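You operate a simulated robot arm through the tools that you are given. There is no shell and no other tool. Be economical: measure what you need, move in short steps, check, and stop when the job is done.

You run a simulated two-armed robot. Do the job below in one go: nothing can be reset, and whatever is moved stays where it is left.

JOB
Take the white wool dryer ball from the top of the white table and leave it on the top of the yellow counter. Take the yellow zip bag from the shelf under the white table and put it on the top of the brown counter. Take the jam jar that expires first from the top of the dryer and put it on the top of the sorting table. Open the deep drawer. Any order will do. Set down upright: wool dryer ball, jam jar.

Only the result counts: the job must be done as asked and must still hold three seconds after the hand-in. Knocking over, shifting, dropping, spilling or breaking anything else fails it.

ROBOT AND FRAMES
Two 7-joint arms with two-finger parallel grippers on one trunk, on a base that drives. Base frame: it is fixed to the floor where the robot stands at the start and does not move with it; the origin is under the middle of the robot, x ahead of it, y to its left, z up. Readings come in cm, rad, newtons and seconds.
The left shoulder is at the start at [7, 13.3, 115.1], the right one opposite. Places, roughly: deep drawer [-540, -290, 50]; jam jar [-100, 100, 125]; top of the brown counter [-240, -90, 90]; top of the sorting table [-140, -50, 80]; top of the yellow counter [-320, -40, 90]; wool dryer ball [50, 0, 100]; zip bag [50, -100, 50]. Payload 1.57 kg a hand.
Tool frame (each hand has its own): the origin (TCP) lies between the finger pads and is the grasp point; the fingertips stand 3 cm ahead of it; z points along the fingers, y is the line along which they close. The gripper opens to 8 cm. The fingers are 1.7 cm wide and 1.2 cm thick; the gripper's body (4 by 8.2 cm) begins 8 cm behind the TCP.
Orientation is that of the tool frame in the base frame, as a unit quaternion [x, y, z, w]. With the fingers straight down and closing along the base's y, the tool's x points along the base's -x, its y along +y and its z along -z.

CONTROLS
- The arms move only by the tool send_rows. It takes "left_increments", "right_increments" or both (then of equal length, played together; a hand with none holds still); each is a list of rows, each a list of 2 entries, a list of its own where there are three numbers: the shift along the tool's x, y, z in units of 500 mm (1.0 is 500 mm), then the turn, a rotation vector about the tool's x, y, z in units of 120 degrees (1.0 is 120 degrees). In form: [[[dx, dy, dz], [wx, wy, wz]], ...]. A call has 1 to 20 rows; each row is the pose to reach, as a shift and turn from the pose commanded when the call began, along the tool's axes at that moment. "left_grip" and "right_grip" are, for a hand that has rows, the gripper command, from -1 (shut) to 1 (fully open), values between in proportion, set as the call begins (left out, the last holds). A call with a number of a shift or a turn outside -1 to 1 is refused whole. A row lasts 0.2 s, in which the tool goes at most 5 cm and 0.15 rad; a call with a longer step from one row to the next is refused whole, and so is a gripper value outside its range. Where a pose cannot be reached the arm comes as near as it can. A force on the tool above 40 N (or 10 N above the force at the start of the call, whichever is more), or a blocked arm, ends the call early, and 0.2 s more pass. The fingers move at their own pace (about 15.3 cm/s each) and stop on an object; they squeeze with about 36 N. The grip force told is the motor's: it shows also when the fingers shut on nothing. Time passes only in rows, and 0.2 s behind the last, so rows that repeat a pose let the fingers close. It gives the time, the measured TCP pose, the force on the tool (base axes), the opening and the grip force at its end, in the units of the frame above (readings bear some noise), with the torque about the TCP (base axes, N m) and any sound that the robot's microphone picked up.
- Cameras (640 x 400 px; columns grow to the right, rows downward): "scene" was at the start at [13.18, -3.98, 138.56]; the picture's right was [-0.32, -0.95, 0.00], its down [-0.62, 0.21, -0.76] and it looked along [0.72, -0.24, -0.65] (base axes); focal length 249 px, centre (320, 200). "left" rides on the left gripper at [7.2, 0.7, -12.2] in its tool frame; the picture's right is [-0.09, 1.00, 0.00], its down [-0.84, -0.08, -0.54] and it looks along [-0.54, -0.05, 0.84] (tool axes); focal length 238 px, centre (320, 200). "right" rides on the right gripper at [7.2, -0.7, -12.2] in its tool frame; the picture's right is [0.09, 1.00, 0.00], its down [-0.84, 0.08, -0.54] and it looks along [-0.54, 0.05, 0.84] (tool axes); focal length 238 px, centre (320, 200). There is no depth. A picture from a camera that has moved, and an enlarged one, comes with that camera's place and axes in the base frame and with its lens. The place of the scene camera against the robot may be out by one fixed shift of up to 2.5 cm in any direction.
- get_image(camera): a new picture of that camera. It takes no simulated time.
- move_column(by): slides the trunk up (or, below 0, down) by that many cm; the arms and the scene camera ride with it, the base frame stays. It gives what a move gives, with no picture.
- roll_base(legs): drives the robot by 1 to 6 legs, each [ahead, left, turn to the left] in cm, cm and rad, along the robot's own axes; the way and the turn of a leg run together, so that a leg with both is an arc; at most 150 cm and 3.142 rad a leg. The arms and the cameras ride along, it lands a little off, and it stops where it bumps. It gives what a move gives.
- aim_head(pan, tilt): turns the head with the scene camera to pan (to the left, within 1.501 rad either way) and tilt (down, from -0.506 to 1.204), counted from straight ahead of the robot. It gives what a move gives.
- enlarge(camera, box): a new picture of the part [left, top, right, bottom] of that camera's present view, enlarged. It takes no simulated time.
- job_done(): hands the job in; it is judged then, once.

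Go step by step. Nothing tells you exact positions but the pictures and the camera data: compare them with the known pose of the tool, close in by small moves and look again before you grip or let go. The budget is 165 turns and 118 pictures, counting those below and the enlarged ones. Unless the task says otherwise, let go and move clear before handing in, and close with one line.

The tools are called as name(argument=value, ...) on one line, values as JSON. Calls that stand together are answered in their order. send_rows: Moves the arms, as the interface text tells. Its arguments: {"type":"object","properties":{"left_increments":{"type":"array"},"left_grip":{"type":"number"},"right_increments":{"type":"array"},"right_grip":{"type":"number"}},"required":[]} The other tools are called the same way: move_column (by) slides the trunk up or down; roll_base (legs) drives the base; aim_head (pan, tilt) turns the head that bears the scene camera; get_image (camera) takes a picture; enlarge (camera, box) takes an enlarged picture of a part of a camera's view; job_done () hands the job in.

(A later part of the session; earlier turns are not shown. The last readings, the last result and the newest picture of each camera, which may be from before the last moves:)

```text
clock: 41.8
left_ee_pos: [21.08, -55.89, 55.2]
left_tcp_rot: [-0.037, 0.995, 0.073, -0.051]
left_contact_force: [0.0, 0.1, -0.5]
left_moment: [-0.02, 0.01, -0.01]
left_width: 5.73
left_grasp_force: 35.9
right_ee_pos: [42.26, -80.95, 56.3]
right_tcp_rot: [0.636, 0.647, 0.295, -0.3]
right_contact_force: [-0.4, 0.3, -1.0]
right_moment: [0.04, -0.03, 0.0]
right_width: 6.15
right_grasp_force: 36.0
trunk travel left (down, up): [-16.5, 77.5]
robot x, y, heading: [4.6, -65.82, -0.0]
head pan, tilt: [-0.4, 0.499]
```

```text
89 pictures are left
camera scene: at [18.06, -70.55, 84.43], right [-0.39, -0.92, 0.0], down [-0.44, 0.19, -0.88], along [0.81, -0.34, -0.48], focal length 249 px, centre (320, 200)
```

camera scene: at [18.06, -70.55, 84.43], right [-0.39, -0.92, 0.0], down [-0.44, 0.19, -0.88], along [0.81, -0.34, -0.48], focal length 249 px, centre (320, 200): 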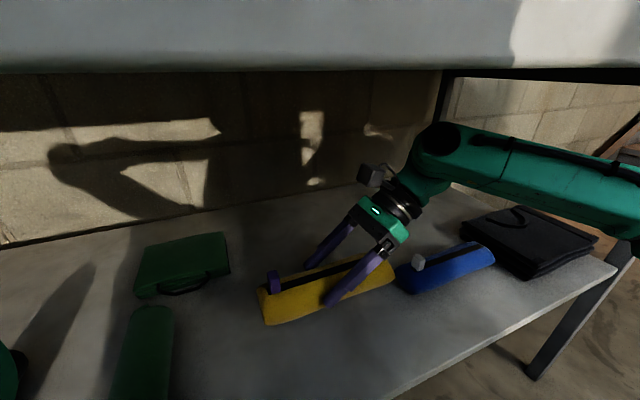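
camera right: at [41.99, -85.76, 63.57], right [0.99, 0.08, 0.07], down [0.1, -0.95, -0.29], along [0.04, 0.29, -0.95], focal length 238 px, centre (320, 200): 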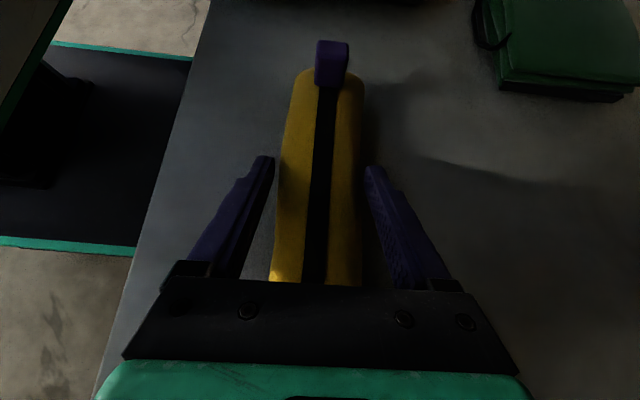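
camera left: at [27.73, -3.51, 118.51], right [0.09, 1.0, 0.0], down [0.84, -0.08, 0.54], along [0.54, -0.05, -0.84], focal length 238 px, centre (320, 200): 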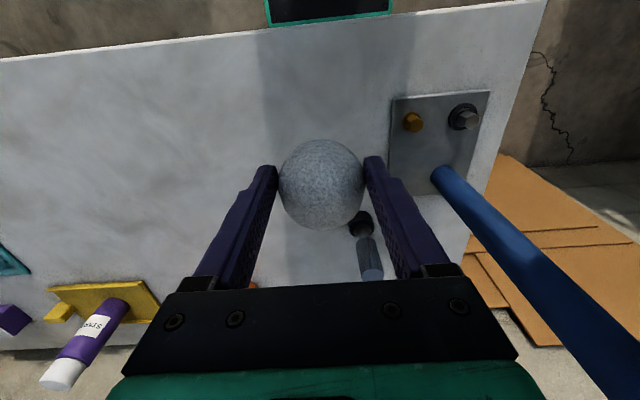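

The bag is up and clear. I'll back out from under the table and raise the trunk, then turn right toward the open floor and look at the rest of the room.

roll_base(legs=[[-48, 0, 0]])

move_column(by=40)

move_column(by=30)

roll_base(legs=[[0, 0, -1.57]])

aim_head(pan=-1.2, tilt=0.4)

get_image(camera="scene")

```text
clock: 44.7
left_ee_pos: [-27.24, -55.91, 55.2]
left_tcp_rot: [-0.033, 0.995, 0.073, -0.052]
left_contact_force: [0.8, 0.1, 0.4]
left_moment: [0.02, 0.03, 0.01]
left_width: 5.76
left_grasp_force: 36.0
right_ee_pos: [-6.29, -81.22, 56.27]
right_tcp_rot: [0.638, 0.645, 0.296, -0.299]
right_contact_force: [-0.5, -0.1, -0.8]
right_moment: [-0.04, 0.01, 0.01]
right_width: 6.12
right_grasp_force: 36.0
trunk travel left (down, up): [-16.5, 77.5]
robot x, y, heading: [-43.9, -65.86, -0.011]
head pan, tilt: [-0.4, 0.499]
```

```text
clock: 48.5
left_ee_pos: [-27.17, -55.84, 95.11]
left_tcp_rot: [-0.033, 0.995, 0.073, -0.052]
left_contact_force: [0.2, 0.5, -0.7]
left_moment: [0.01, 0.0, 0.0]
left_width: 5.74
left_grasp_force: 35.1
right_ee_pos: [-6.15, -81.1, 96.4]
right_tcp_rot: [0.638, 0.645, 0.296, -0.299]
right_contact_force: [0.4, 0.6, -0.2]
right_moment: [-0.01, -0.01, 0.01]
right_width: 6.14
right_grasp_force: 36.2
trunk travel left (down, up): [-56.5, 37.5]
robot x, y, heading: [-43.63, -65.42, -0.011]
head pan, tilt: [-0.4, 0.499]
```

```text
clock: 51.5
left_ee_pos: [-27.19, -55.89, 125.19]
left_tcp_rot: [-0.033, 0.996, 0.072, -0.051]
left_contact_force: [0.9, 0.4, 0.3]
left_moment: [0.03, -0.04, -0.01]
left_width: 5.73
left_grasp_force: 36.3
right_ee_pos: [-6.08, -81.12, 126.21]
right_tcp_rot: [0.637, 0.645, 0.296, -0.3]
right_contact_force: [-0.5, -1.3, -1.4]
right_moment: [-0.01, -0.01, 0.03]
right_width: 6.16
right_grasp_force: 36.0
trunk travel left (down, up): [-86.5, 7.5]
robot x, y, heading: [-43.95, -65.54, -0.004]
head pan, tilt: [-0.4, 0.499]
```

```text
clock: 55.8
left_ee_pos: [-34.28, -82.21, 125.15]
left_tcp_rot: [0.681, 0.727, 0.088, 0.015]
left_contact_force: [0.1, 0.1, -0.6]
left_moment: [0.01, 0.01, 0.01]
left_width: 5.73
left_grasp_force: 36.3
right_ee_pos: [-59.5, -103.25, 126.28]
right_tcp_rot: [0.907, 0.004, 0.421, -0.001]
right_contact_force: [0.6, -0.1, -1.3]
right_moment: [-0.01, 0.04, -0.01]
right_width: 6.13
right_grasp_force: 35.7
trunk travel left (down, up): [-86.5, 7.5]
robot x, y, heading: [-43.91, -65.55, -1.586]
head pan, tilt: [-0.4, 0.499]
```

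```text
clock: 56.9
left_ee_pos: [-34.19, -82.39, 125.14]
left_tcp_rot: [0.681, 0.727, 0.088, 0.015]
left_contact_force: [-1.1, -0.3, -0.3]
left_moment: [-0.02, 0.02, -0.03]
left_width: 5.69
left_grasp_force: 36.0
right_ee_pos: [-59.41, -103.28, 126.32]
right_tcp_rot: [0.907, 0.005, 0.421, -0.003]
right_contact_force: [-0.7, -0.8, -1.9]
right_moment: [0.0, 0.03, -0.02]
right_width: 6.16
right_grasp_force: 36.0
trunk travel left (down, up): [-86.5, 7.5]
robot x, y, heading: [-44.29, -65.58, -1.579]
head pan, tilt: [-1.201, 0.4]
```

```text
88 pictures are left
camera scene: at [-52.45, -75.17, 155.34], right [-0.35, 0.94, 0.0], down [0.36, 0.14, -0.92], along [-0.86, -0.33, -0.39], focal length 249 px, centre (320, 200)
```

scene: 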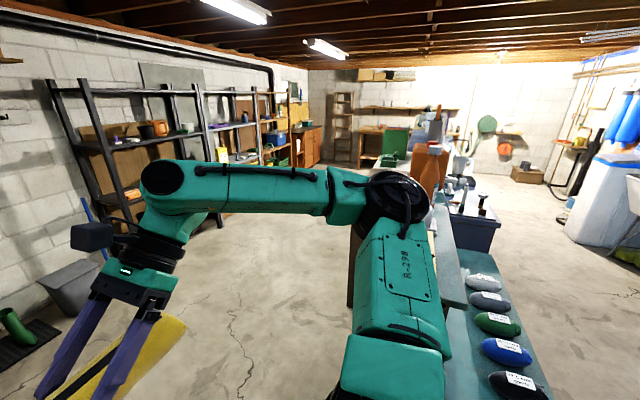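

I see the island of tables in the middle of the room, with the sorting table near and coloured pouches on it. I'll turn the rest of the way to face -x and look again.

roll_base(legs=[[0, 0, -1.56]])

aim_head(pan=0.0, tilt=0.35)

get_image(camera="scene")

aim_head(pan=-0.8, tilt=0.35)

get_image(camera="scene")

```text
clock: 61.1
left_ee_pos: [-60.58, -75.27, 125.14]
left_tcp_rot: [0.995, 0.031, 0.051, 0.073]
left_contact_force: [0.6, 0.3, -0.8]
left_moment: [0.02, 0.02, 0.0]
left_width: 5.72
left_grasp_force: 35.8
right_ee_pos: [-81.57, -49.93, 126.33]
right_tcp_rot: [0.645, -0.638, 0.3, 0.296]
right_contact_force: [0.6, 0.0, -1.9]
right_moment: [0.01, 0.0, 0.01]
right_width: 6.16
right_grasp_force: 35.9
trunk travel left (down, up): [-86.5, 7.5]
robot x, y, heading: [-43.91, -65.6, 3.132]
head pan, tilt: [-1.201, 0.4]
```

```text
clock: 62.5
left_ee_pos: [-60.68, -75.37, 125.29]
left_tcp_rot: [0.996, 0.032, 0.051, 0.073]
left_contact_force: [0.5, 0.0, -0.4]
left_moment: [0.01, 0.0, 0.03]
left_width: 5.68
left_grasp_force: 36.3
right_ee_pos: [-81.52, -49.91, 126.25]
right_tcp_rot: [0.644, -0.638, 0.3, 0.296]
right_contact_force: [-0.1, -0.2, -0.8]
right_moment: [0.0, -0.01, 0.0]
right_width: 6.13
right_grasp_force: 35.9
trunk travel left (down, up): [-86.5, 7.5]
robot x, y, heading: [-43.77, -65.71, 3.131]
head pan, tilt: [0.0, 0.351]
```

```text
87 pictures are left
camera scene: at [-58.09, -66.7, 155.79], right [0.01, 1.0, 0.0], down [0.34, 0.0, -0.94], along [-0.94, 0.01, -0.34], focal length 249 px, centre (320, 200)
```

scene: 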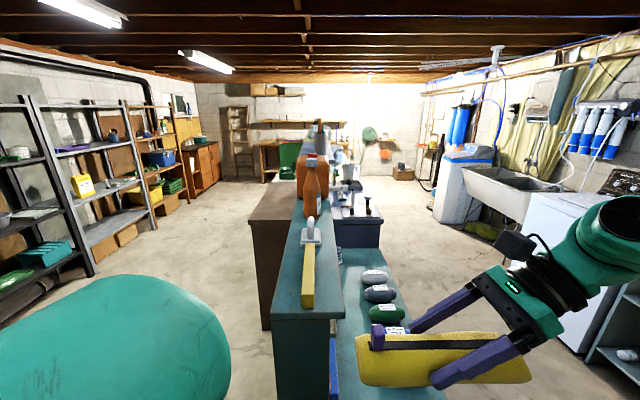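

```text
clock: 63.6
left_ee_pos: [-60.69, -75.19, 125.17]
left_tcp_rot: [0.996, 0.032, 0.051, 0.073]
left_contact_force: [0.7, 0.2, -1.0]
left_moment: [0.0, -0.02, -0.03]
left_width: 5.67
left_grasp_force: 35.9
right_ee_pos: [-81.69, -49.89, 126.22]
right_tcp_rot: [0.645, -0.638, 0.3, 0.297]
right_contact_force: [-0.2, -0.2, -0.1]
right_moment: [0.0, 0.0, -0.04]
right_width: 6.15
right_grasp_force: 35.9
trunk travel left (down, up): [-86.5, 7.5]
robot x, y, heading: [-43.75, -65.75, 3.128]
head pan, tilt: [-0.799, 0.351]
```

```text
86 pictures are left
camera scene: at [-55.21, -60.08, 155.8], right [0.72, 0.69, 0.0], down [0.24, -0.25, -0.94], along [-0.65, 0.68, -0.34], focal length 249 px, centre (320, 200)
```

scene: 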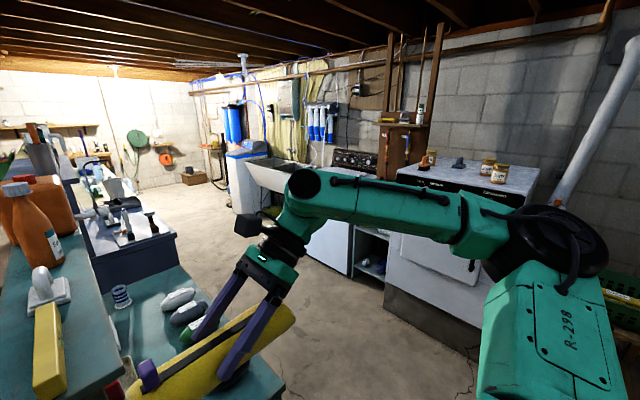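

Facing -x I see the island: the teal sorting table with its raised strip, then brown and other counters behind it along the left aisle. I'll strafe into the left aisle (toward -y), drive along it and look at the island from there.

roll_base(legs=[[0, 80, 0], [100, 0, 0]])

aim_head(pan=-0.7, tilt=0.4)

get_image(camera="scene")

```text
clock: 72.7
left_ee_pos: [-160.84, -154.71, 125.07]
left_tcp_rot: [0.996, 0.031, 0.05, 0.072]
left_contact_force: [0.2, 0.0, -0.5]
left_moment: [0.02, -0.04, 0.02]
left_width: 5.69
left_grasp_force: 35.6
right_ee_pos: [-181.75, -129.32, 126.27]
right_tcp_rot: [0.644, -0.639, 0.298, 0.297]
right_contact_force: [-0.4, -0.6, -1.2]
right_moment: [0.01, 0.03, 0.01]
right_width: 6.16
right_grasp_force: 35.4
trunk travel left (down, up): [-86.5, 7.5]
robot x, y, heading: [-144.14, -145.24, 3.131]
head pan, tilt: [-0.799, 0.351]
```

```text
clock: 73.4
left_ee_pos: [-160.9, -154.81, 125.19]
left_tcp_rot: [0.996, 0.03, 0.051, 0.073]
left_contact_force: [-0.2, -0.4, 0.2]
left_moment: [0.04, -0.01, 0.01]
left_width: 5.67
left_grasp_force: 36.0
right_ee_pos: [-181.83, -129.27, 126.28]
right_tcp_rot: [0.644, -0.639, 0.299, 0.296]
right_contact_force: [1.0, -0.1, -1.0]
right_moment: [-0.02, 0.02, 0.01]
right_width: 6.14
right_grasp_force: 36.3
trunk travel left (down, up): [-86.5, 7.5]
robot x, y, heading: [-144.06, -145.09, 3.131]
head pan, tilt: [-0.7, 0.4]
```

```text
85 pictures are left
camera scene: at [-156.02, -140.28, 155.35], right [0.65, 0.76, 0.0], down [0.29, -0.25, -0.92], along [-0.7, 0.6, -0.39], focal length 249 px, centre (320, 200)
```

scene: 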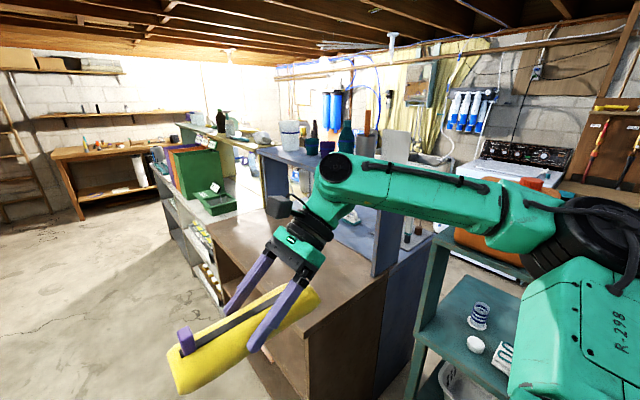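

The brown counter's top spans about x -287…-197 with its front edge near y = -110. I'll drive to x ≈ -240, turn to face it and look.

roll_base(legs=[[96, 12, 0], [0, 0, -1.56]])

aim_head(pan=0.0, tilt=0.6)

get_image(camera="scene")

aim_head(pan=0.8, tilt=0.4)

get_image(camera="scene")

```text
clock: 82.1
left_ee_pos: [-250.08, -140.31, 125.18]
left_tcp_rot: [0.742, -0.664, -0.013, 0.088]
left_contact_force: [0.4, -0.6, -0.2]
left_moment: [0.0, -0.03, 0.04]
left_width: 5.71
left_grasp_force: 36.4
right_ee_pos: [-225.85, -118.1, 126.32]
right_tcp_rot: [-0.025, 0.907, -0.012, -0.42]
right_contact_force: [0.1, -0.3, -0.9]
right_moment: [-0.02, -0.01, 0.02]
right_width: 6.17
right_grasp_force: 35.6
trunk travel left (down, up): [-86.5, 7.5]
robot x, y, heading: [-239.38, -156.69, 1.609]
head pan, tilt: [-0.7, 0.4]
```

```text
clock: 83.2
left_ee_pos: [-250.09, -140.18, 125.19]
left_tcp_rot: [0.742, -0.664, -0.013, 0.088]
left_contact_force: [0.4, 0.7, -0.9]
left_moment: [0.0, 0.0, -0.02]
left_width: 5.7
left_grasp_force: 36.0
right_ee_pos: [-225.82, -118.13, 126.37]
right_tcp_rot: [-0.026, 0.907, -0.012, -0.421]
right_contact_force: [0.5, 0.0, -0.8]
right_moment: [-0.02, -0.02, -0.01]
right_width: 6.15
right_grasp_force: 36.1
trunk travel left (down, up): [-86.5, 7.5]
robot x, y, heading: [-239.71, -156.35, 1.61]
head pan, tilt: [0.0, 0.6]
```

```text
84 pictures are left
camera scene: at [-240.02, -143.92, 153.52], right [1.0, 0.04, 0.0], down [0.02, -0.56, -0.83], along [-0.03, 0.82, -0.56], focal length 249 px, centre (320, 200)
```

scene: 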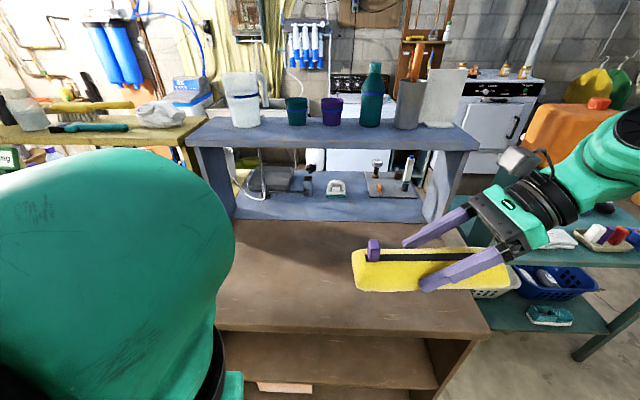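

```text
clock: 84.3
left_ee_pos: [-250.18, -140.19, 125.16]
left_tcp_rot: [0.742, -0.664, -0.014, 0.089]
left_contact_force: [0.0, -1.0, -0.9]
left_moment: [-0.03, 0.01, -0.02]
left_width: 5.7
left_grasp_force: 36.2
right_ee_pos: [-225.91, -118.11, 126.29]
right_tcp_rot: [-0.026, 0.907, -0.011, -0.421]
right_contact_force: [-1.2, -0.8, -0.8]
right_moment: [-0.01, -0.01, 0.04]
right_width: 6.16
right_grasp_force: 35.5
trunk travel left (down, up): [-86.5, 7.5]
robot x, y, heading: [-239.8, -156.15, 1.606]
head pan, tilt: [0.799, 0.4]
```

```text
83 pictures are left
camera scene: at [-246.56, -146.55, 155.34], right [0.67, 0.74, 0.0], down [0.29, -0.26, -0.92], along [-0.68, 0.62, -0.39], focal length 249 px, centre (320, 200)
```

scene: 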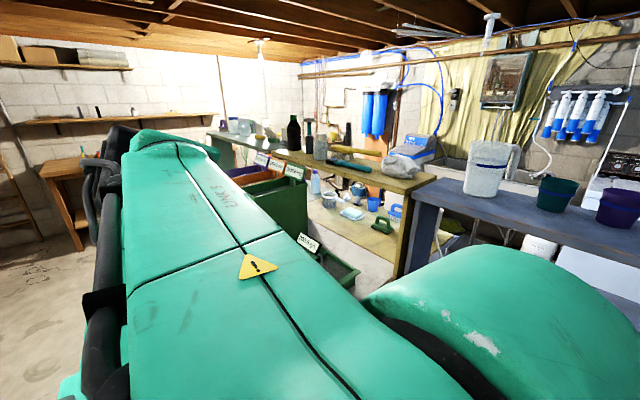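

The brown counter's front edge is near y = -108, right edge x ≈ -198, and its right half is clear. I'll drive 22 cm closer so the bag is over the counter, still high, and measure the top's height.

roll_base(legs=[[22, 0, -0.035]])

aim_head(pan=-0.3, tilt=0.8)

get_image(camera="scene")

get_image(camera="right")

```text
clock: 86.0
left_ee_pos: [-250.07, -117.93, 125.15]
left_tcp_rot: [0.734, -0.673, -0.016, 0.088]
left_contact_force: [0.4, 0.1, 0.5]
left_moment: [-0.01, 0.02, 0.04]
left_width: 5.7
left_grasp_force: 36.4
right_ee_pos: [-225.32, -96.39, 126.41]
right_tcp_rot: [-0.014, 0.907, -0.005, -0.421]
right_contact_force: [0.6, -1.2, -0.1]
right_moment: [0.05, 0.01, -0.05]
right_width: 6.15
right_grasp_force: 36.2
trunk travel left (down, up): [-86.5, 7.5]
robot x, y, heading: [-240.51, -134.22, 1.579]
head pan, tilt: [0.799, 0.4]
```

```text
clock: 87.4
left_ee_pos: [-250.41, -117.61, 124.79]
left_tcp_rot: [0.733, -0.674, -0.016, 0.095]
left_contact_force: [0.7, -0.1, -0.9]
left_moment: [0.01, -0.02, -0.01]
left_width: 5.7
left_grasp_force: 35.5
right_ee_pos: [-225.35, -96.05, 126.27]
right_tcp_rot: [-0.013, 0.907, -0.006, -0.421]
right_contact_force: [0.5, -0.8, -0.3]
right_moment: [0.01, 0.01, 0.0]
right_width: 6.16
right_grasp_force: 35.7
trunk travel left (down, up): [-86.5, 7.5]
robot x, y, heading: [-240.34, -133.63, 1.582]
head pan, tilt: [-0.3, 0.799]
```

```text
82 pictures are left
camera scene: at [-239.53, -122.09, 152.24], right [1.0, -0.07, 0.0], down [-0.05, -0.68, -0.73], along [0.05, 0.73, -0.68], focal length 249 px, centre (320, 200)
```

scene: 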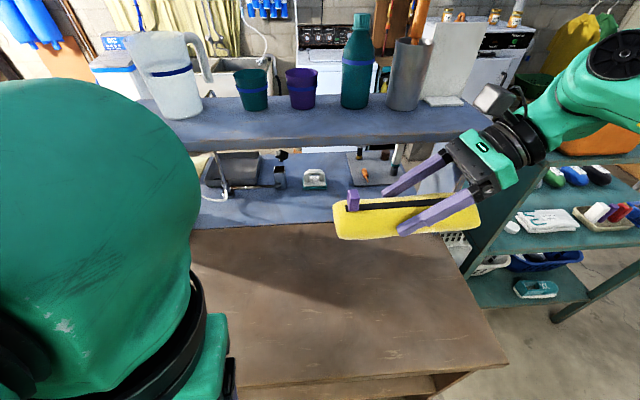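

```text
81 pictures are left
camera right: at [-220.53, -96.6, 139.67], right [-0.09, 0.99, 0.07], down [0.95, 0.11, -0.29], along [-0.29, 0.04, -0.95], focal length 238 px, centre (320, 200)
```

right: 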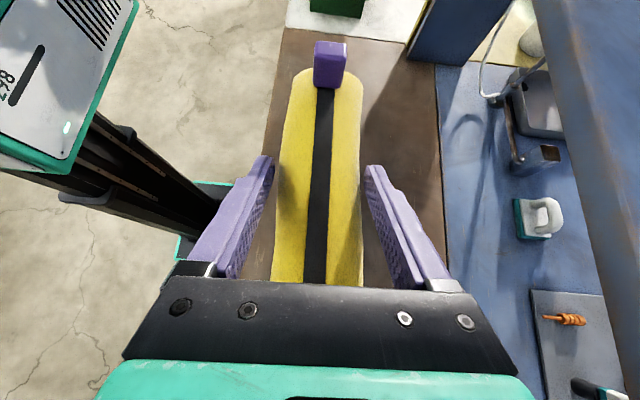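

The top's height comes out near 87. I'll shift 12 cm left to keep my elbow away from the teal table, lower 25 cm and measure again.

roll_base(legs=[[0, 12, 0]])

move_column(by=-26)

get_image(camera="right")

get_image(camera="scene")

```text
clock: 88.6
left_ee_pos: [-261.87, -117.63, 124.87]
left_tcp_rot: [0.733, -0.674, -0.017, 0.095]
left_contact_force: [-0.1, 0.6, -1.5]
left_moment: [-0.01, 0.03, -0.02]
left_width: 5.7
left_grasp_force: 35.9
right_ee_pos: [-236.58, -96.15, 126.23]
right_tcp_rot: [-0.013, 0.906, -0.006, -0.423]
right_contact_force: [-0.1, 0.0, -0.7]
right_moment: [-0.03, 0.01, -0.02]
right_width: 6.14
right_grasp_force: 35.9
trunk travel left (down, up): [-86.5, 7.5]
robot x, y, heading: [-251.94, -134.46, 1.579]
head pan, tilt: [-0.3, 0.799]
```

```text
clock: 91.3
left_ee_pos: [-262.52, -117.8, 98.47]
left_tcp_rot: [0.734, -0.671, -0.014, 0.103]
left_contact_force: [-0.6, -0.1, -0.3]
left_moment: [0.01, 0.02, -0.02]
left_width: 5.7
left_grasp_force: 35.9
right_ee_pos: [-237.19, -96.29, 100.36]
right_tcp_rot: [-0.013, 0.907, -0.006, -0.422]
right_contact_force: [0.5, -0.4, -0.4]
right_moment: [0.0, 0.0, 0.05]
right_width: 6.13
right_grasp_force: 36.2
trunk travel left (down, up): [-60.5, 33.5]
robot x, y, heading: [-251.85, -134.28, 1.582]
head pan, tilt: [-0.3, 0.799]
```

```text
80 pictures are left
camera right: at [-232.4, -96.71, 113.66], right [-0.09, 0.99, 0.07], down [0.95, 0.11, -0.29], along [-0.29, 0.04, -0.95], focal length 238 px, centre (320, 200)
```

right: 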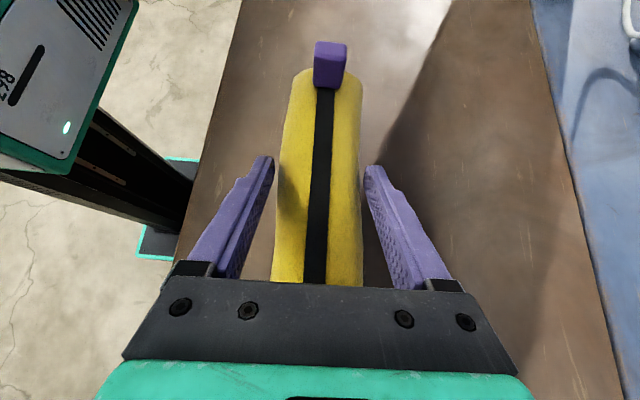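

```text
79 pictures are left
camera scene: at [-250.96, -122.37, 126.02], right [0.99, -0.13, 0.0], down [-0.09, -0.7, -0.71], along [0.09, 0.71, -0.7], focal length 249 px, centre (320, 200)
```

scene: 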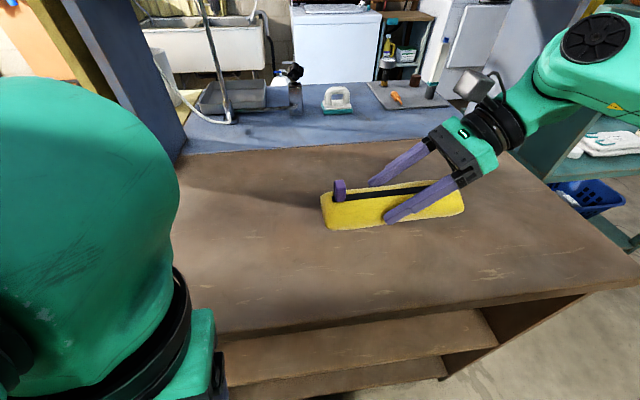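

The height estimates now agree on about 88–91, so the bag's bottom is still 6–8 cm above the top. I'll lower with the arm, watching the force.

send_rows(right_increments=[[[-0.03, 0, 0.026], [0, 0, 0]], [[-0.061, 0, 0.052], [0, 0, 0]]])

send_rows(right_increments=[[[-0.008, 0, 0.0065], [0, 0, 0]], [[-0.016, 0, 0.013], [0, 0, 0]], [[-0.023, 0, 0.0193], [0, 0, 0]]])

enlarge(camera="scene", box=[260, 120, 580, 320])

```text
clock: 91.9
left_ee_pos: [-262.44, -117.81, 98.49]
left_tcp_rot: [0.734, -0.671, -0.015, 0.103]
left_contact_force: [0.5, 0.3, -0.1]
left_moment: [0.0, 0.01, 0.0]
left_width: 5.7
left_grasp_force: 36.4
right_ee_pos: [-237.13, -96.14, 96.3]
right_tcp_rot: [-0.013, 0.907, -0.006, -0.421]
right_contact_force: [0.1, -0.1, -2.1]
right_moment: [0.0, 0.01, 0.02]
right_width: 6.13
right_grasp_force: 36.3
trunk travel left (down, up): [-60.5, 33.5]
robot x, y, heading: [-252.05, -134.45, 1.584]
head pan, tilt: [-0.3, 0.799]
```

```text
clock: 92.7
left_ee_pos: [-262.48, -118.08, 98.63]
left_tcp_rot: [0.734, -0.671, -0.015, 0.102]
left_contact_force: [-0.5, -0.3, -1.1]
left_moment: [0.01, -0.02, 0.0]
left_width: 5.71
left_grasp_force: 35.9
right_ee_pos: [-237.16, -96.23, 95.26]
right_tcp_rot: [-0.014, 0.906, -0.002, -0.422]
right_contact_force: [6.1, 4.1, 28.7]
right_moment: [-0.74, -0.75, 0.55]
right_width: 6.15
right_grasp_force: 36.0
trunk travel left (down, up): [-60.5, 33.5]
robot x, y, heading: [-252.09, -133.95, 1.583]
head pan, tilt: [-0.3, 0.799]
```

```text
2.00 times, centred on (420, 220) of scene
camera zoom: at [-250.92, -122.59, 126.11], right [0.99, -0.13, 0.0], down [-0.09, -0.69, -0.72], along [0.09, 0.71, -0.7], focal length 499 px, centre (120, 160)
```

zoom: 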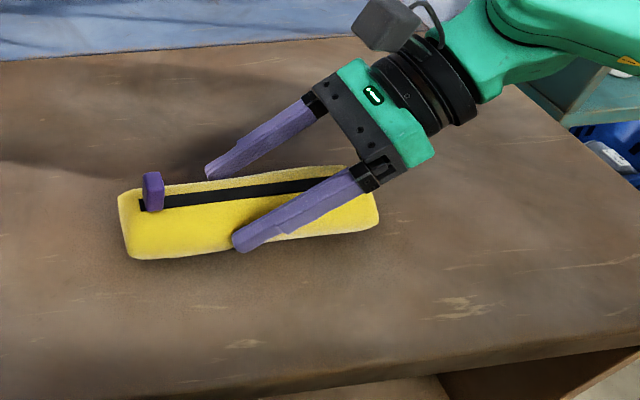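

Contact: the bag rests on the counter (top ≈ 92). I'll ease off a little, open, and lift straight up.

send_rows(right_increments=[[[0.006, 0, -0.005], [0, 0, 0]], [[0.006, 0, -0.005], [0, 0, 0]]])

send_rows(right_increments=[[[0, 0, 0], [0, 0, 0]], [[0, 0, 0], [0, 0, 0]], [[0, 0, 0], [0, 0, 0]]], right_grip=1)

send_rows(right_increments=[[[0.03, 0, -0.025], [0, 0, 0]], [[0.07, 0, -0.058], [0, 0, 0]], [[0.12, 0, -0.1], [0, 0, 0]], [[0.17, 0, -0.142], [0, 0, 0]], [[0.21, 0, -0.176], [0, 0, 0]]], right_grip=1)

get_image(camera="scene")

```text
clock: 93.3
left_ee_pos: [-262.55, -117.78, 98.49]
left_tcp_rot: [0.734, -0.671, -0.015, 0.103]
left_contact_force: [-1.0, 0.4, -0.3]
left_moment: [0.01, 0.01, -0.02]
left_width: 5.68
left_grasp_force: 36.2
right_ee_pos: [-237.18, -96.31, 95.27]
right_tcp_rot: [-0.013, 0.906, -0.006, -0.422]
right_contact_force: [2.1, 5.6, 13.0]
right_moment: [0.59, 0.76, -0.63]
right_width: 6.15
right_grasp_force: 35.6
trunk travel left (down, up): [-60.5, 33.5]
robot x, y, heading: [-252.4, -134.0, 1.583]
head pan, tilt: [-0.3, 0.799]
```

```text
clock: 94.1
left_ee_pos: [-262.57, -117.83, 98.56]
left_tcp_rot: [0.734, -0.671, -0.015, 0.103]
left_contact_force: [-0.4, 0.1, -0.6]
left_moment: [-0.02, -0.01, -0.01]
left_width: 5.69
left_grasp_force: 36.4
right_ee_pos: [-237.25, -96.28, 95.11]
right_tcp_rot: [-0.014, 0.907, -0.007, -0.421]
right_contact_force: [0.3, -0.6, -0.2]
right_moment: [-0.03, 0.0, 0.0]
right_width: 8.01
right_grasp_force: 0.0
trunk travel left (down, up): [-60.5, 33.5]
robot x, y, heading: [-252.06, -134.13, 1.586]
head pan, tilt: [-0.3, 0.799]
```

```text
clock: 95.3
left_ee_pos: [-262.57, -117.79, 98.57]
left_tcp_rot: [0.734, -0.671, -0.015, 0.103]
left_contact_force: [-0.5, -0.3, -0.8]
left_moment: [0.01, -0.02, 0.0]
left_width: 5.67
left_grasp_force: 36.2
right_ee_pos: [-237.25, -96.45, 109.1]
right_tcp_rot: [-0.013, 0.907, -0.006, -0.421]
right_contact_force: [-0.1, 0.3, -0.6]
right_moment: [0.01, 0.03, 0.01]
right_width: 8.01
right_grasp_force: 0.0
trunk travel left (down, up): [-60.5, 33.5]
robot x, y, heading: [-252.31, -134.3, 1.583]
head pan, tilt: [-0.3, 0.799]
```

```text
77 pictures are left
camera scene: at [-250.89, -122.37, 126.05], right [0.99, -0.14, 0.0], down [-0.09, -0.69, -0.72], along [0.1, 0.71, -0.7], focal length 249 px, centre (320, 200)
```

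scene: 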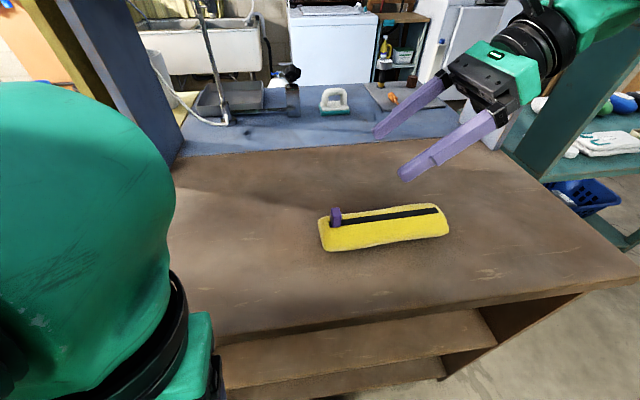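

The bag lies flat on the brown counter. Next the ball: I'll back off, raise the trunk, and look left toward the yellow counter.

roll_base(legs=[[-25, 0, 0]])

move_column(by=33)

roll_base(legs=[[0, 0, 1.0]])

aim_head(pan=-0.5, tilt=0.5)

get_image(camera="scene")

```text
clock: 97.1
left_ee_pos: [-262.15, -142.79, 98.54]
left_tcp_rot: [0.732, -0.673, -0.016, 0.103]
left_contact_force: [0.2, -0.2, -0.9]
left_moment: [-0.01, -0.02, -0.01]
left_width: 5.68
left_grasp_force: 34.9
right_ee_pos: [-236.79, -121.45, 108.96]
right_tcp_rot: [-0.011, 0.907, -0.005, -0.421]
right_contact_force: [0.4, 0.2, 0.1]
right_moment: [0.0, -0.02, -0.05]
right_width: 8.01
right_grasp_force: 0.1
trunk travel left (down, up): [-60.5, 33.5]
robot x, y, heading: [-252.29, -159.03, 1.58]
head pan, tilt: [-0.3, 0.799]
```

```text
clock: 100.3
left_ee_pos: [-262.3, -142.72, 131.35]
left_tcp_rot: [0.732, -0.672, -0.015, 0.108]
left_contact_force: [-0.1, 0.0, -0.1]
left_moment: [-0.01, -0.01, 0.0]
left_width: 5.74
left_grasp_force: 35.8
right_ee_pos: [-236.8, -121.38, 142.12]
right_tcp_rot: [-0.012, 0.907, -0.005, -0.421]
right_contact_force: [-0.4, -1.0, -1.4]
right_moment: [0.01, -0.01, -0.01]
right_width: 8.0
right_grasp_force: 0.1
trunk travel left (down, up): [-93.5, 0.5]
robot x, y, heading: [-251.65, -159.15, 1.578]
head pan, tilt: [-0.3, 0.799]
```

```text
clock: 103.3
left_ee_pos: [-271.41, -159.31, 131.26]
left_tcp_rot: [0.966, -0.236, 0.038, 0.102]
left_contact_force: [0.8, 0.0, -0.5]
left_moment: [0.01, -0.03, -0.02]
left_width: 5.7
left_grasp_force: 36.1
right_ee_pos: [-275.71, -126.28, 142.12]
right_tcp_rot: [-0.447, 0.789, -0.207, -0.366]
right_contact_force: [-0.2, 1.1, -0.6]
right_moment: [0.0, 0.02, -0.03]
right_width: 8.02
right_grasp_force: 0.0
trunk travel left (down, up): [-93.5, 0.5]
robot x, y, heading: [-252.41, -158.92, 2.58]
head pan, tilt: [-0.3, 0.799]
```

```text
clock: 104.1
left_ee_pos: [-271.37, -159.31, 131.26]
left_tcp_rot: [0.966, -0.236, 0.039, 0.102]
left_contact_force: [0.3, 0.7, 1.1]
left_moment: [0.04, 0.01, -0.01]
left_width: 5.68
left_grasp_force: 36.2
right_ee_pos: [-275.69, -126.36, 142.01]
right_tcp_rot: [-0.447, 0.789, -0.208, -0.367]
right_contact_force: [0.6, 0.5, 0.8]
right_moment: [-0.01, -0.01, 0.0]
right_width: 7.99
right_grasp_force: 0.1
trunk travel left (down, up): [-93.5, 0.5]
robot x, y, heading: [-252.02, -159.38, 2.58]
head pan, tilt: [-0.499, 0.499]
```

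```text
76 pictures are left
camera scene: at [-260.44, -149.92, 161.42], right [0.87, 0.49, 0.0], down [0.24, -0.42, -0.88], along [-0.43, 0.76, -0.48], focal length 249 px, centre (320, 200)
```

scene: 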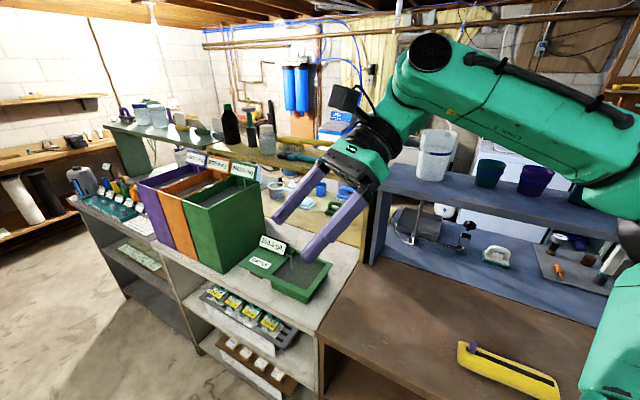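

So the yellow counter's main top is on the far (+y) side of the island, next to the slate counter; the dryer is on that side too. I'll go back round the near end of the island and face the dryer, taking the jar first with the free right hand.

roll_base(legs=[[0, 0, -1.01], [0, -108, 0], [0, -104, 0], [95, 0, 0], [90, 0, 0]])

aim_head(pan=0.6, tilt=0.4)

get_image(camera="scene")

```text
clock: 126.0
left_ee_pos: [-52.05, 40.9, 131.27]
left_tcp_rot: [0.737, -0.667, -0.015, 0.108]
left_contact_force: [0.3, 0.3, -0.7]
left_moment: [0.02, 0.02, -0.01]
left_width: 5.68
left_grasp_force: 35.9
right_ee_pos: [-26.73, 62.61, 141.99]
right_tcp_rot: [-0.018, 0.907, -0.008, -0.421]
right_contact_force: [0.3, 0.5, 0.8]
right_moment: [0.02, -0.01, 0.01]
right_width: 8.02
right_grasp_force: 0.0
trunk travel left (down, up): [-93.5, 0.5]
robot x, y, heading: [-41.16, 24.65, 1.592]
head pan, tilt: [-0.499, 0.499]
```

```text
clock: 127.4
left_ee_pos: [-52.08, 41.06, 131.2]
left_tcp_rot: [0.738, -0.666, -0.015, 0.109]
left_contact_force: [-0.3, 1.2, -0.2]
left_moment: [0.02, -0.02, -0.02]
left_width: 5.68
left_grasp_force: 35.8
right_ee_pos: [-26.82, 62.77, 141.93]
right_tcp_rot: [-0.017, 0.907, -0.008, -0.421]
right_contact_force: [-0.5, 0.3, -0.4]
right_moment: [-0.02, -0.03, 0.0]
right_width: 7.99
right_grasp_force: 0.1
trunk travel left (down, up): [-93.5, 0.5]
robot x, y, heading: [-41.57, 24.84, 1.591]
head pan, tilt: [0.6, 0.4]
```

```text
75 pictures are left
camera scene: at [-46.6, 36.07, 162.34], right [0.81, 0.58, 0.0], down [0.23, -0.32, -0.92], along [-0.54, 0.75, -0.39], focal length 249 px, centre (320, 200)
```

scene: 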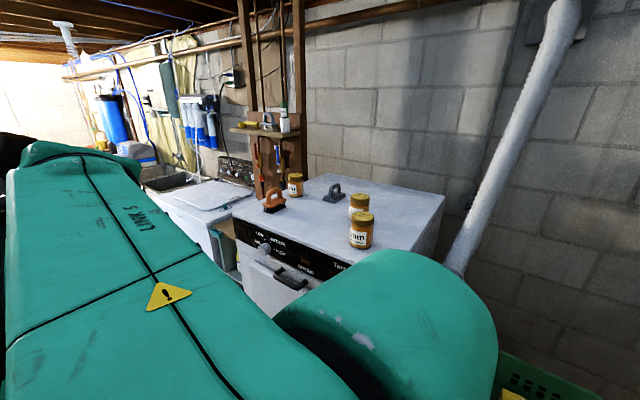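

Three jam jars stand on the dryer top. I'll strafe left in front of the dryer and zoom in on the labels.

roll_base(legs=[[0, 50, -0.02]])

aim_head(pan=-0.1, tilt=0.6)

get_image(camera="scene")

```text
clock: 130.3
left_ee_pos: [-101.65, 40.94, 131.36]
left_tcp_rot: [0.73, -0.675, -0.017, 0.109]
left_contact_force: [0.9, 0.0, -0.4]
left_moment: [0.0, -0.01, -0.01]
left_width: 5.69
left_grasp_force: 36.1
right_ee_pos: [-75.83, 62.04, 142.03]
right_tcp_rot: [-0.008, 0.907, -0.004, -0.422]
right_contact_force: [0.1, -0.7, -0.2]
right_moment: [-0.02, 0.01, 0.02]
right_width: 8.0
right_grasp_force: 0.0
trunk travel left (down, up): [-93.5, 0.5]
robot x, y, heading: [-91.79, 24.48, 1.566]
head pan, tilt: [0.6, 0.4]
```

```text
clock: 131.4
left_ee_pos: [-102.07, 40.86, 131.34]
left_tcp_rot: [0.73, -0.675, -0.015, 0.109]
left_contact_force: [0.1, 0.0, -0.8]
left_moment: [-0.01, -0.02, -0.03]
left_width: 5.65
left_grasp_force: 36.1
right_ee_pos: [-76.14, 61.91, 142.1]
right_tcp_rot: [-0.008, 0.907, -0.004, -0.421]
right_contact_force: [1.1, -0.3, 0.2]
right_moment: [0.01, -0.06, 0.0]
right_width: 7.98
right_grasp_force: 0.1
trunk travel left (down, up): [-93.5, 0.5]
robot x, y, heading: [-91.38, 24.18, 1.572]
head pan, tilt: [-0.099, 0.6]
```

```text
74 pictures are left
camera scene: at [-90.57, 36.87, 160.52], right [0.99, -0.1, 0.0], down [-0.06, -0.56, -0.83], along [0.08, 0.82, -0.56], focal length 249 px, centre (320, 200)
```

scene: 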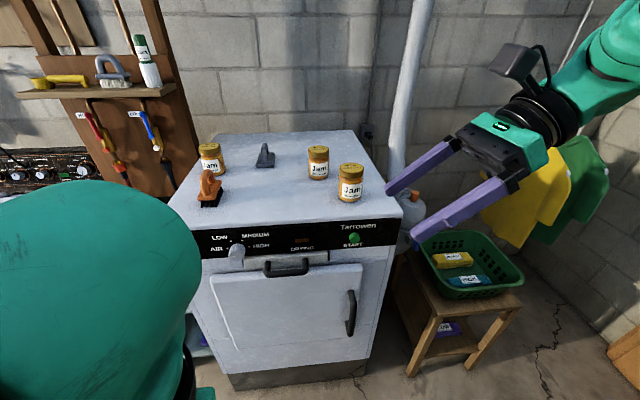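

enlarge(camera="scene", box=[290, 130, 386, 210])

enlarge(camera="scene", box=[190, 135, 250, 185])

```text
5.00 times, centred on (338, 170) of scene
camera zoom: at [-90.57, 36.87, 160.52], right [0.99, -0.1, 0.0], down [-0.06, -0.56, -0.83], along [0.08, 0.82, -0.56], focal length 1246 px, centre (230, 350)
```

zoom: 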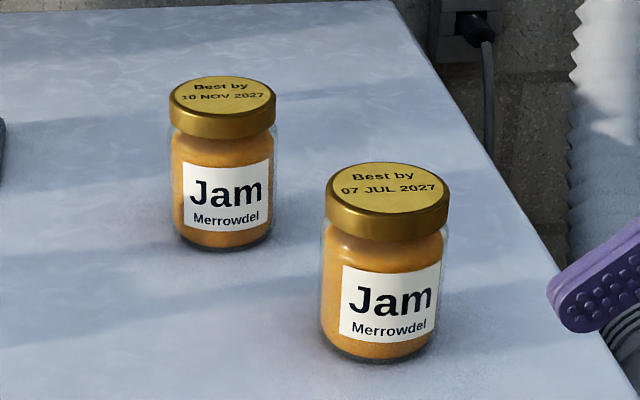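

```text
8.00 times, centred on (220, 160) of scene
camera zoom: at [-90.57, 36.87, 160.52], right [0.99, -0.1, 0.0], down [-0.06, -0.56, -0.83], along [0.08, 0.82, -0.56], focal length 1994 px, centre (1120, 520)
```

zoom: 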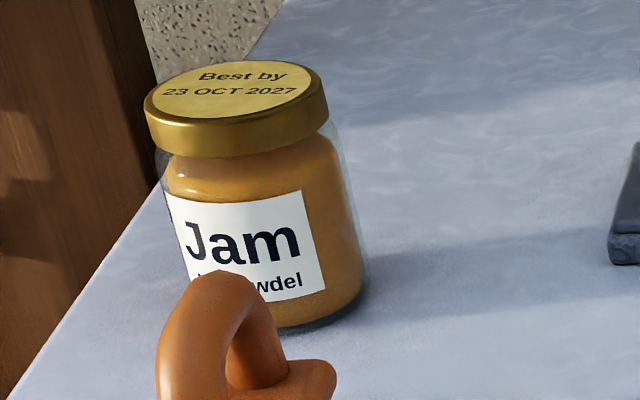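

The labels read 10 NOV 2027, 07 JUL 2027 and 23 OCT 2027, so the front-right jar (07 JUL) expires first; I place it near [-75, 98, 124]. I'll set the right hand upright again and drive forward so it comes above that jar.

send_rows(right_increments=[[[0, 0, 0], [0, -0.069, 0]], [[0, 0, 0], [0, -0.138, 0]], [[0, 0, 0], [0, -0.207, 0]], [[0, 0, 0], [0, -0.276, 0]], [[0, 0, 0], [0, -0.345, 0]], [[0, 0, 0], [0, -0.415, 0]]], right_grip=1)

roll_base(legs=[[28, 0, 0]])

get_image(camera="right")

get_image(camera="scene")

```text
clock: 132.8
left_ee_pos: [-102.15, 40.82, 131.3]
left_tcp_rot: [0.73, -0.675, -0.015, 0.108]
left_contact_force: [0.2, -0.9, 0.0]
left_moment: [-0.02, 0.0, -0.01]
left_width: 5.69
left_grasp_force: 35.6
right_ee_pos: [-76.31, 62.01, 141.92]
right_tcp_rot: [-0.009, 1.0, 0.0, 0.002]
right_contact_force: [-0.3, 0.1, 0.5]
right_moment: [-0.01, 0.02, -0.03]
right_width: 8.04
right_grasp_force: 0.1
trunk travel left (down, up): [-93.5, 0.5]
robot x, y, heading: [-91.47, 24.65, 1.569]
head pan, tilt: [-0.099, 0.6]
```

```text
clock: 134.8
left_ee_pos: [-101.9, 68.64, 131.38]
left_tcp_rot: [0.729, -0.675, -0.017, 0.108]
left_contact_force: [-0.7, 0.3, -1.4]
left_moment: [0.05, 0.0, -0.02]
left_width: 5.66
left_grasp_force: 36.5
right_ee_pos: [-76.1, 89.61, 142.14]
right_tcp_rot: [-0.009, 1.0, 0.002, 0.0]
right_contact_force: [0.0, 0.0, 0.0]
right_moment: [0.02, 0.02, 0.02]
right_width: 8.01
right_grasp_force: 0.0
trunk travel left (down, up): [-93.5, 0.5]
robot x, y, heading: [-91.38, 52.41, 1.567]
head pan, tilt: [-0.099, 0.6]
```

```text
71 pictures are left
camera right: at [-83.24, 88.83, 154.32], right [-0.11, 0.99, 0.0], down [0.84, 0.09, 0.54], along [0.54, 0.06, -0.84], focal length 238 px, centre (320, 200)
```

right: 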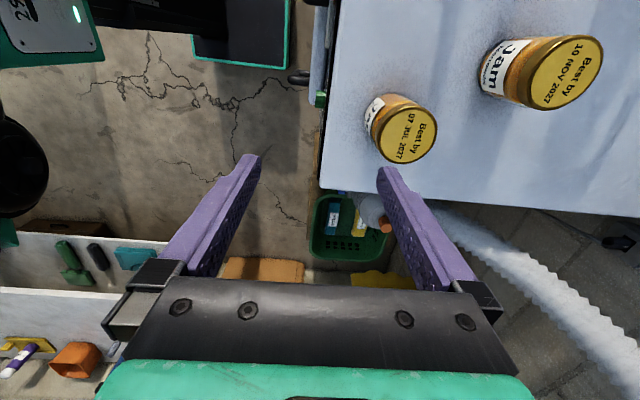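

```text
70 pictures are left
camera scene: at [-90.48, 64.48, 160.56], right [0.99, -0.1, 0.0], down [-0.06, -0.56, -0.83], along [0.08, 0.82, -0.56], focal length 249 px, centre (320, 200)
```

scene: 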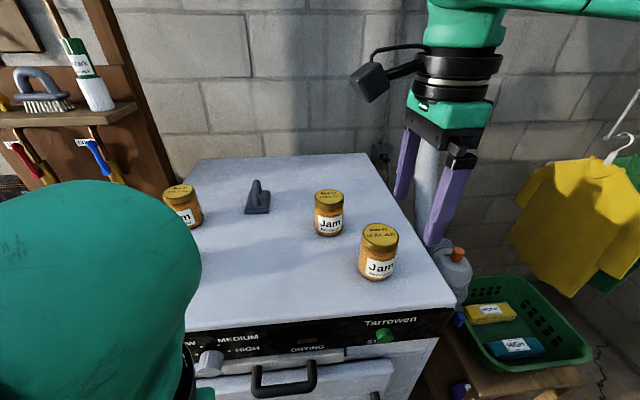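

Triangulating, the 07 JUL jar's lid is at about [-76, 98.8, 128.3], about 6.9 cm across, with the dryer top near z = 120. I'll drive 8.5 cm nearer, come down to 10 cm above and measure again.

roll_base(legs=[[8.8, 0, 0]])

send_rows(right_increments=[[[0, 0, 0.05], [0, 0, 0]], [[0, 0, 0.1], [0, 0, 0]]], right_grip=1)

get_image(camera="right")

get_image(camera="scene")

```text
clock: 135.9
left_ee_pos: [-101.88, 76.8, 131.44]
left_tcp_rot: [0.73, -0.676, -0.019, 0.103]
left_contact_force: [-0.4, -0.3, -0.4]
left_moment: [0.07, 0.0, -0.02]
left_width: 5.7
left_grasp_force: 36.3
right_ee_pos: [-76.07, 97.7, 142.39]
right_tcp_rot: [-0.009, 1.0, 0.004, 0.0]
right_contact_force: [0.0, -1.0, 0.2]
right_moment: [0.08, -0.02, 0.01]
right_width: 8.0
right_grasp_force: 0.0
trunk travel left (down, up): [-93.5, 0.5]
robot x, y, heading: [-91.62, 61.28, 1.57]
head pan, tilt: [-0.099, 0.6]
```

```text
clock: 136.5
left_ee_pos: [-101.83, 77.44, 131.32]
left_tcp_rot: [0.73, -0.675, -0.017, 0.107]
left_contact_force: [-0.3, 0.1, -0.7]
left_moment: [0.02, 0.01, -0.04]
left_width: 5.67
left_grasp_force: 35.5
right_ee_pos: [-76.08, 98.44, 137.16]
right_tcp_rot: [-0.009, 1.0, 0.002, 0.001]
right_contact_force: [-0.2, 0.7, 0.5]
right_moment: [0.03, -0.01, 0.0]
right_width: 8.01
right_grasp_force: 0.0
trunk travel left (down, up): [-93.5, 0.5]
robot x, y, heading: [-91.48, 61.39, 1.575]
head pan, tilt: [-0.099, 0.6]
```

```text
69 pictures are left
camera right: at [-83.21, 97.58, 149.33], right [-0.11, 0.99, 0.0], down [0.84, 0.09, 0.54], along [0.54, 0.06, -0.84], focal length 238 px, centre (320, 200)
```

right: 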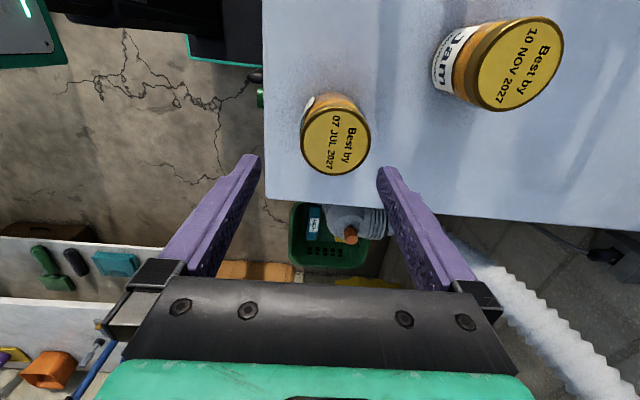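

```text
68 pictures are left
camera scene: at [-90.41, 73.32, 160.57], right [0.99, -0.1, 0.0], down [-0.06, -0.56, -0.83], along [0.08, 0.82, -0.56], focal length 249 px, centre (320, 200)
```

scene: 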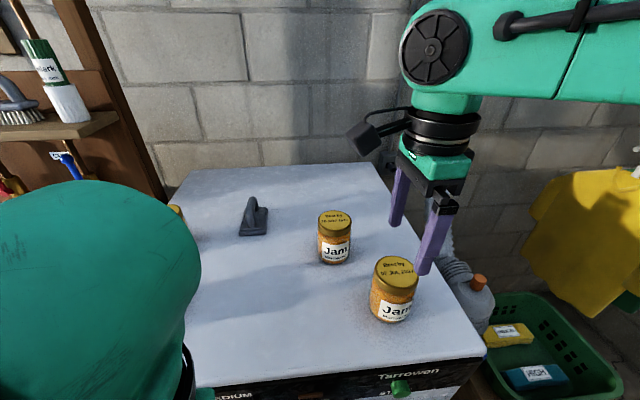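

The hand camera puts the lid centre at about [-76.2, 99.7]. I'll shift 1.2 cm forward, stop with the tips just above the lid and check.

send_rows(right_increments=[[[0, 0.024, 0], [0, 0, 0]], [[0, 0.024, 0.04], [0, 0, 0]], [[0, 0.024, 0.08], [0, 0, 0]]], right_grip=1)

get_image(camera="right")

enlarge(camera="scene", box=[320, 180, 480, 330])

```text
clock: 137.3
left_ee_pos: [-101.87, 77.65, 131.29]
left_tcp_rot: [0.73, -0.675, -0.016, 0.108]
left_contact_force: [-0.3, 0.8, 0.0]
left_moment: [0.01, -0.02, 0.0]
left_width: 5.7
left_grasp_force: 36.1
right_ee_pos: [-76.24, 99.92, 133.02]
right_tcp_rot: [-0.009, 1.0, 0.001, 0.0]
right_contact_force: [0.3, -0.1, 0.3]
right_moment: [0.03, -0.01, 0.0]
right_width: 7.97
right_grasp_force: 0.0
trunk travel left (down, up): [-93.5, 0.5]
robot x, y, heading: [-91.56, 60.98, 1.569]
head pan, tilt: [-0.099, 0.6]
```

```text
67 pictures are left
camera right: at [-83.22, 99.11, 145.21], right [-0.11, 0.99, 0.0], down [0.84, 0.09, 0.54], along [0.54, 0.06, -0.84], focal length 238 px, centre (320, 200)
```

right: 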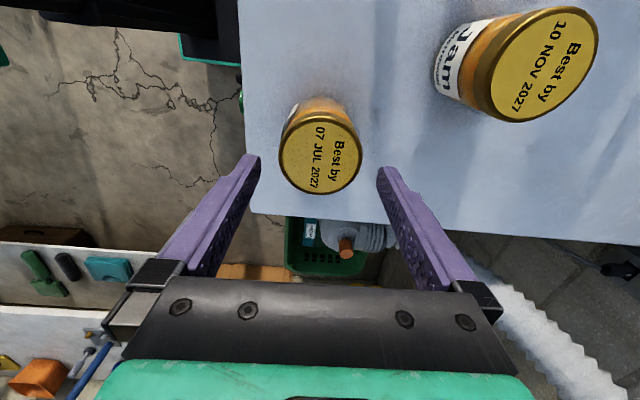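

```text
2.67 times, centred on (400, 255) of scene
camera zoom: at [-90.41, 73.6, 160.54], right [0.99, -0.1, 0.0], down [-0.06, -0.56, -0.83], along [0.08, 0.82, -0.56], focal length 665 px, centre (107, 53)
```

zoom: 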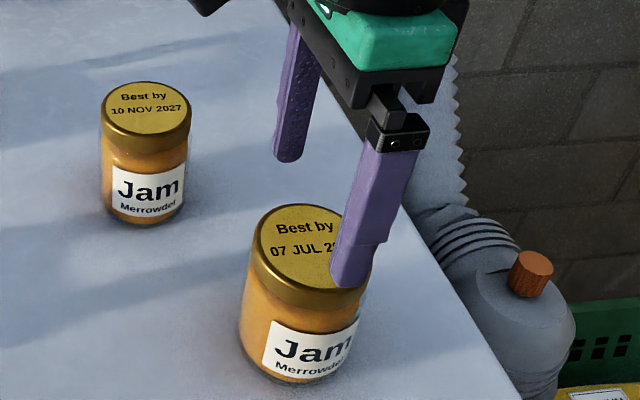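

The lid is centred between the fingers (about [-76.6, 99.7], 6.1 cm across). I'll descend to z = 124.5, with the force check, then grip.

send_rows(right_increments=[[[0.008, -0.003, 0.03], [0, 0, 0]], [[0.008, -0.003, 0.07], [0, 0, 0]], [[0.008, -0.003, 0.11], [0, 0, 0]], [[0.008, -0.003, 0.15], [0, 0, 0]], [[0.008, -0.003, 0.17], [0, 0, 0]]], right_grip=1)

get_image(camera="right")

```text
clock: 138.5
left_ee_pos: [-101.85, 77.67, 131.28]
left_tcp_rot: [0.73, -0.675, -0.016, 0.108]
left_contact_force: [0.2, 0.6, -0.2]
left_moment: [-0.01, -0.01, 0.0]
left_width: 5.65
left_grasp_force: 35.7
right_ee_pos: [-76.4, 99.98, 124.61]
right_tcp_rot: [-0.009, 1.0, 0.001, -0.001]
right_contact_force: [0.0, -0.1, 0.7]
right_moment: [-0.02, 0.04, -0.02]
right_width: 8.01
right_grasp_force: 0.1
trunk travel left (down, up): [-93.5, 0.5]
robot x, y, heading: [-91.27, 61.15, 1.567]
head pan, tilt: [-0.099, 0.6]
```

```text
65 pictures are left
camera right: at [-83.51, 99.2, 136.69], right [-0.11, 0.99, 0.0], down [0.84, 0.09, 0.54], along [0.54, 0.06, -0.84], focal length 238 px, centre (320, 200)
```

right: 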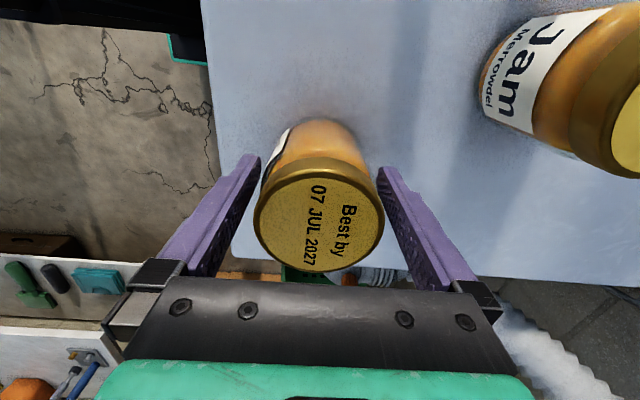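

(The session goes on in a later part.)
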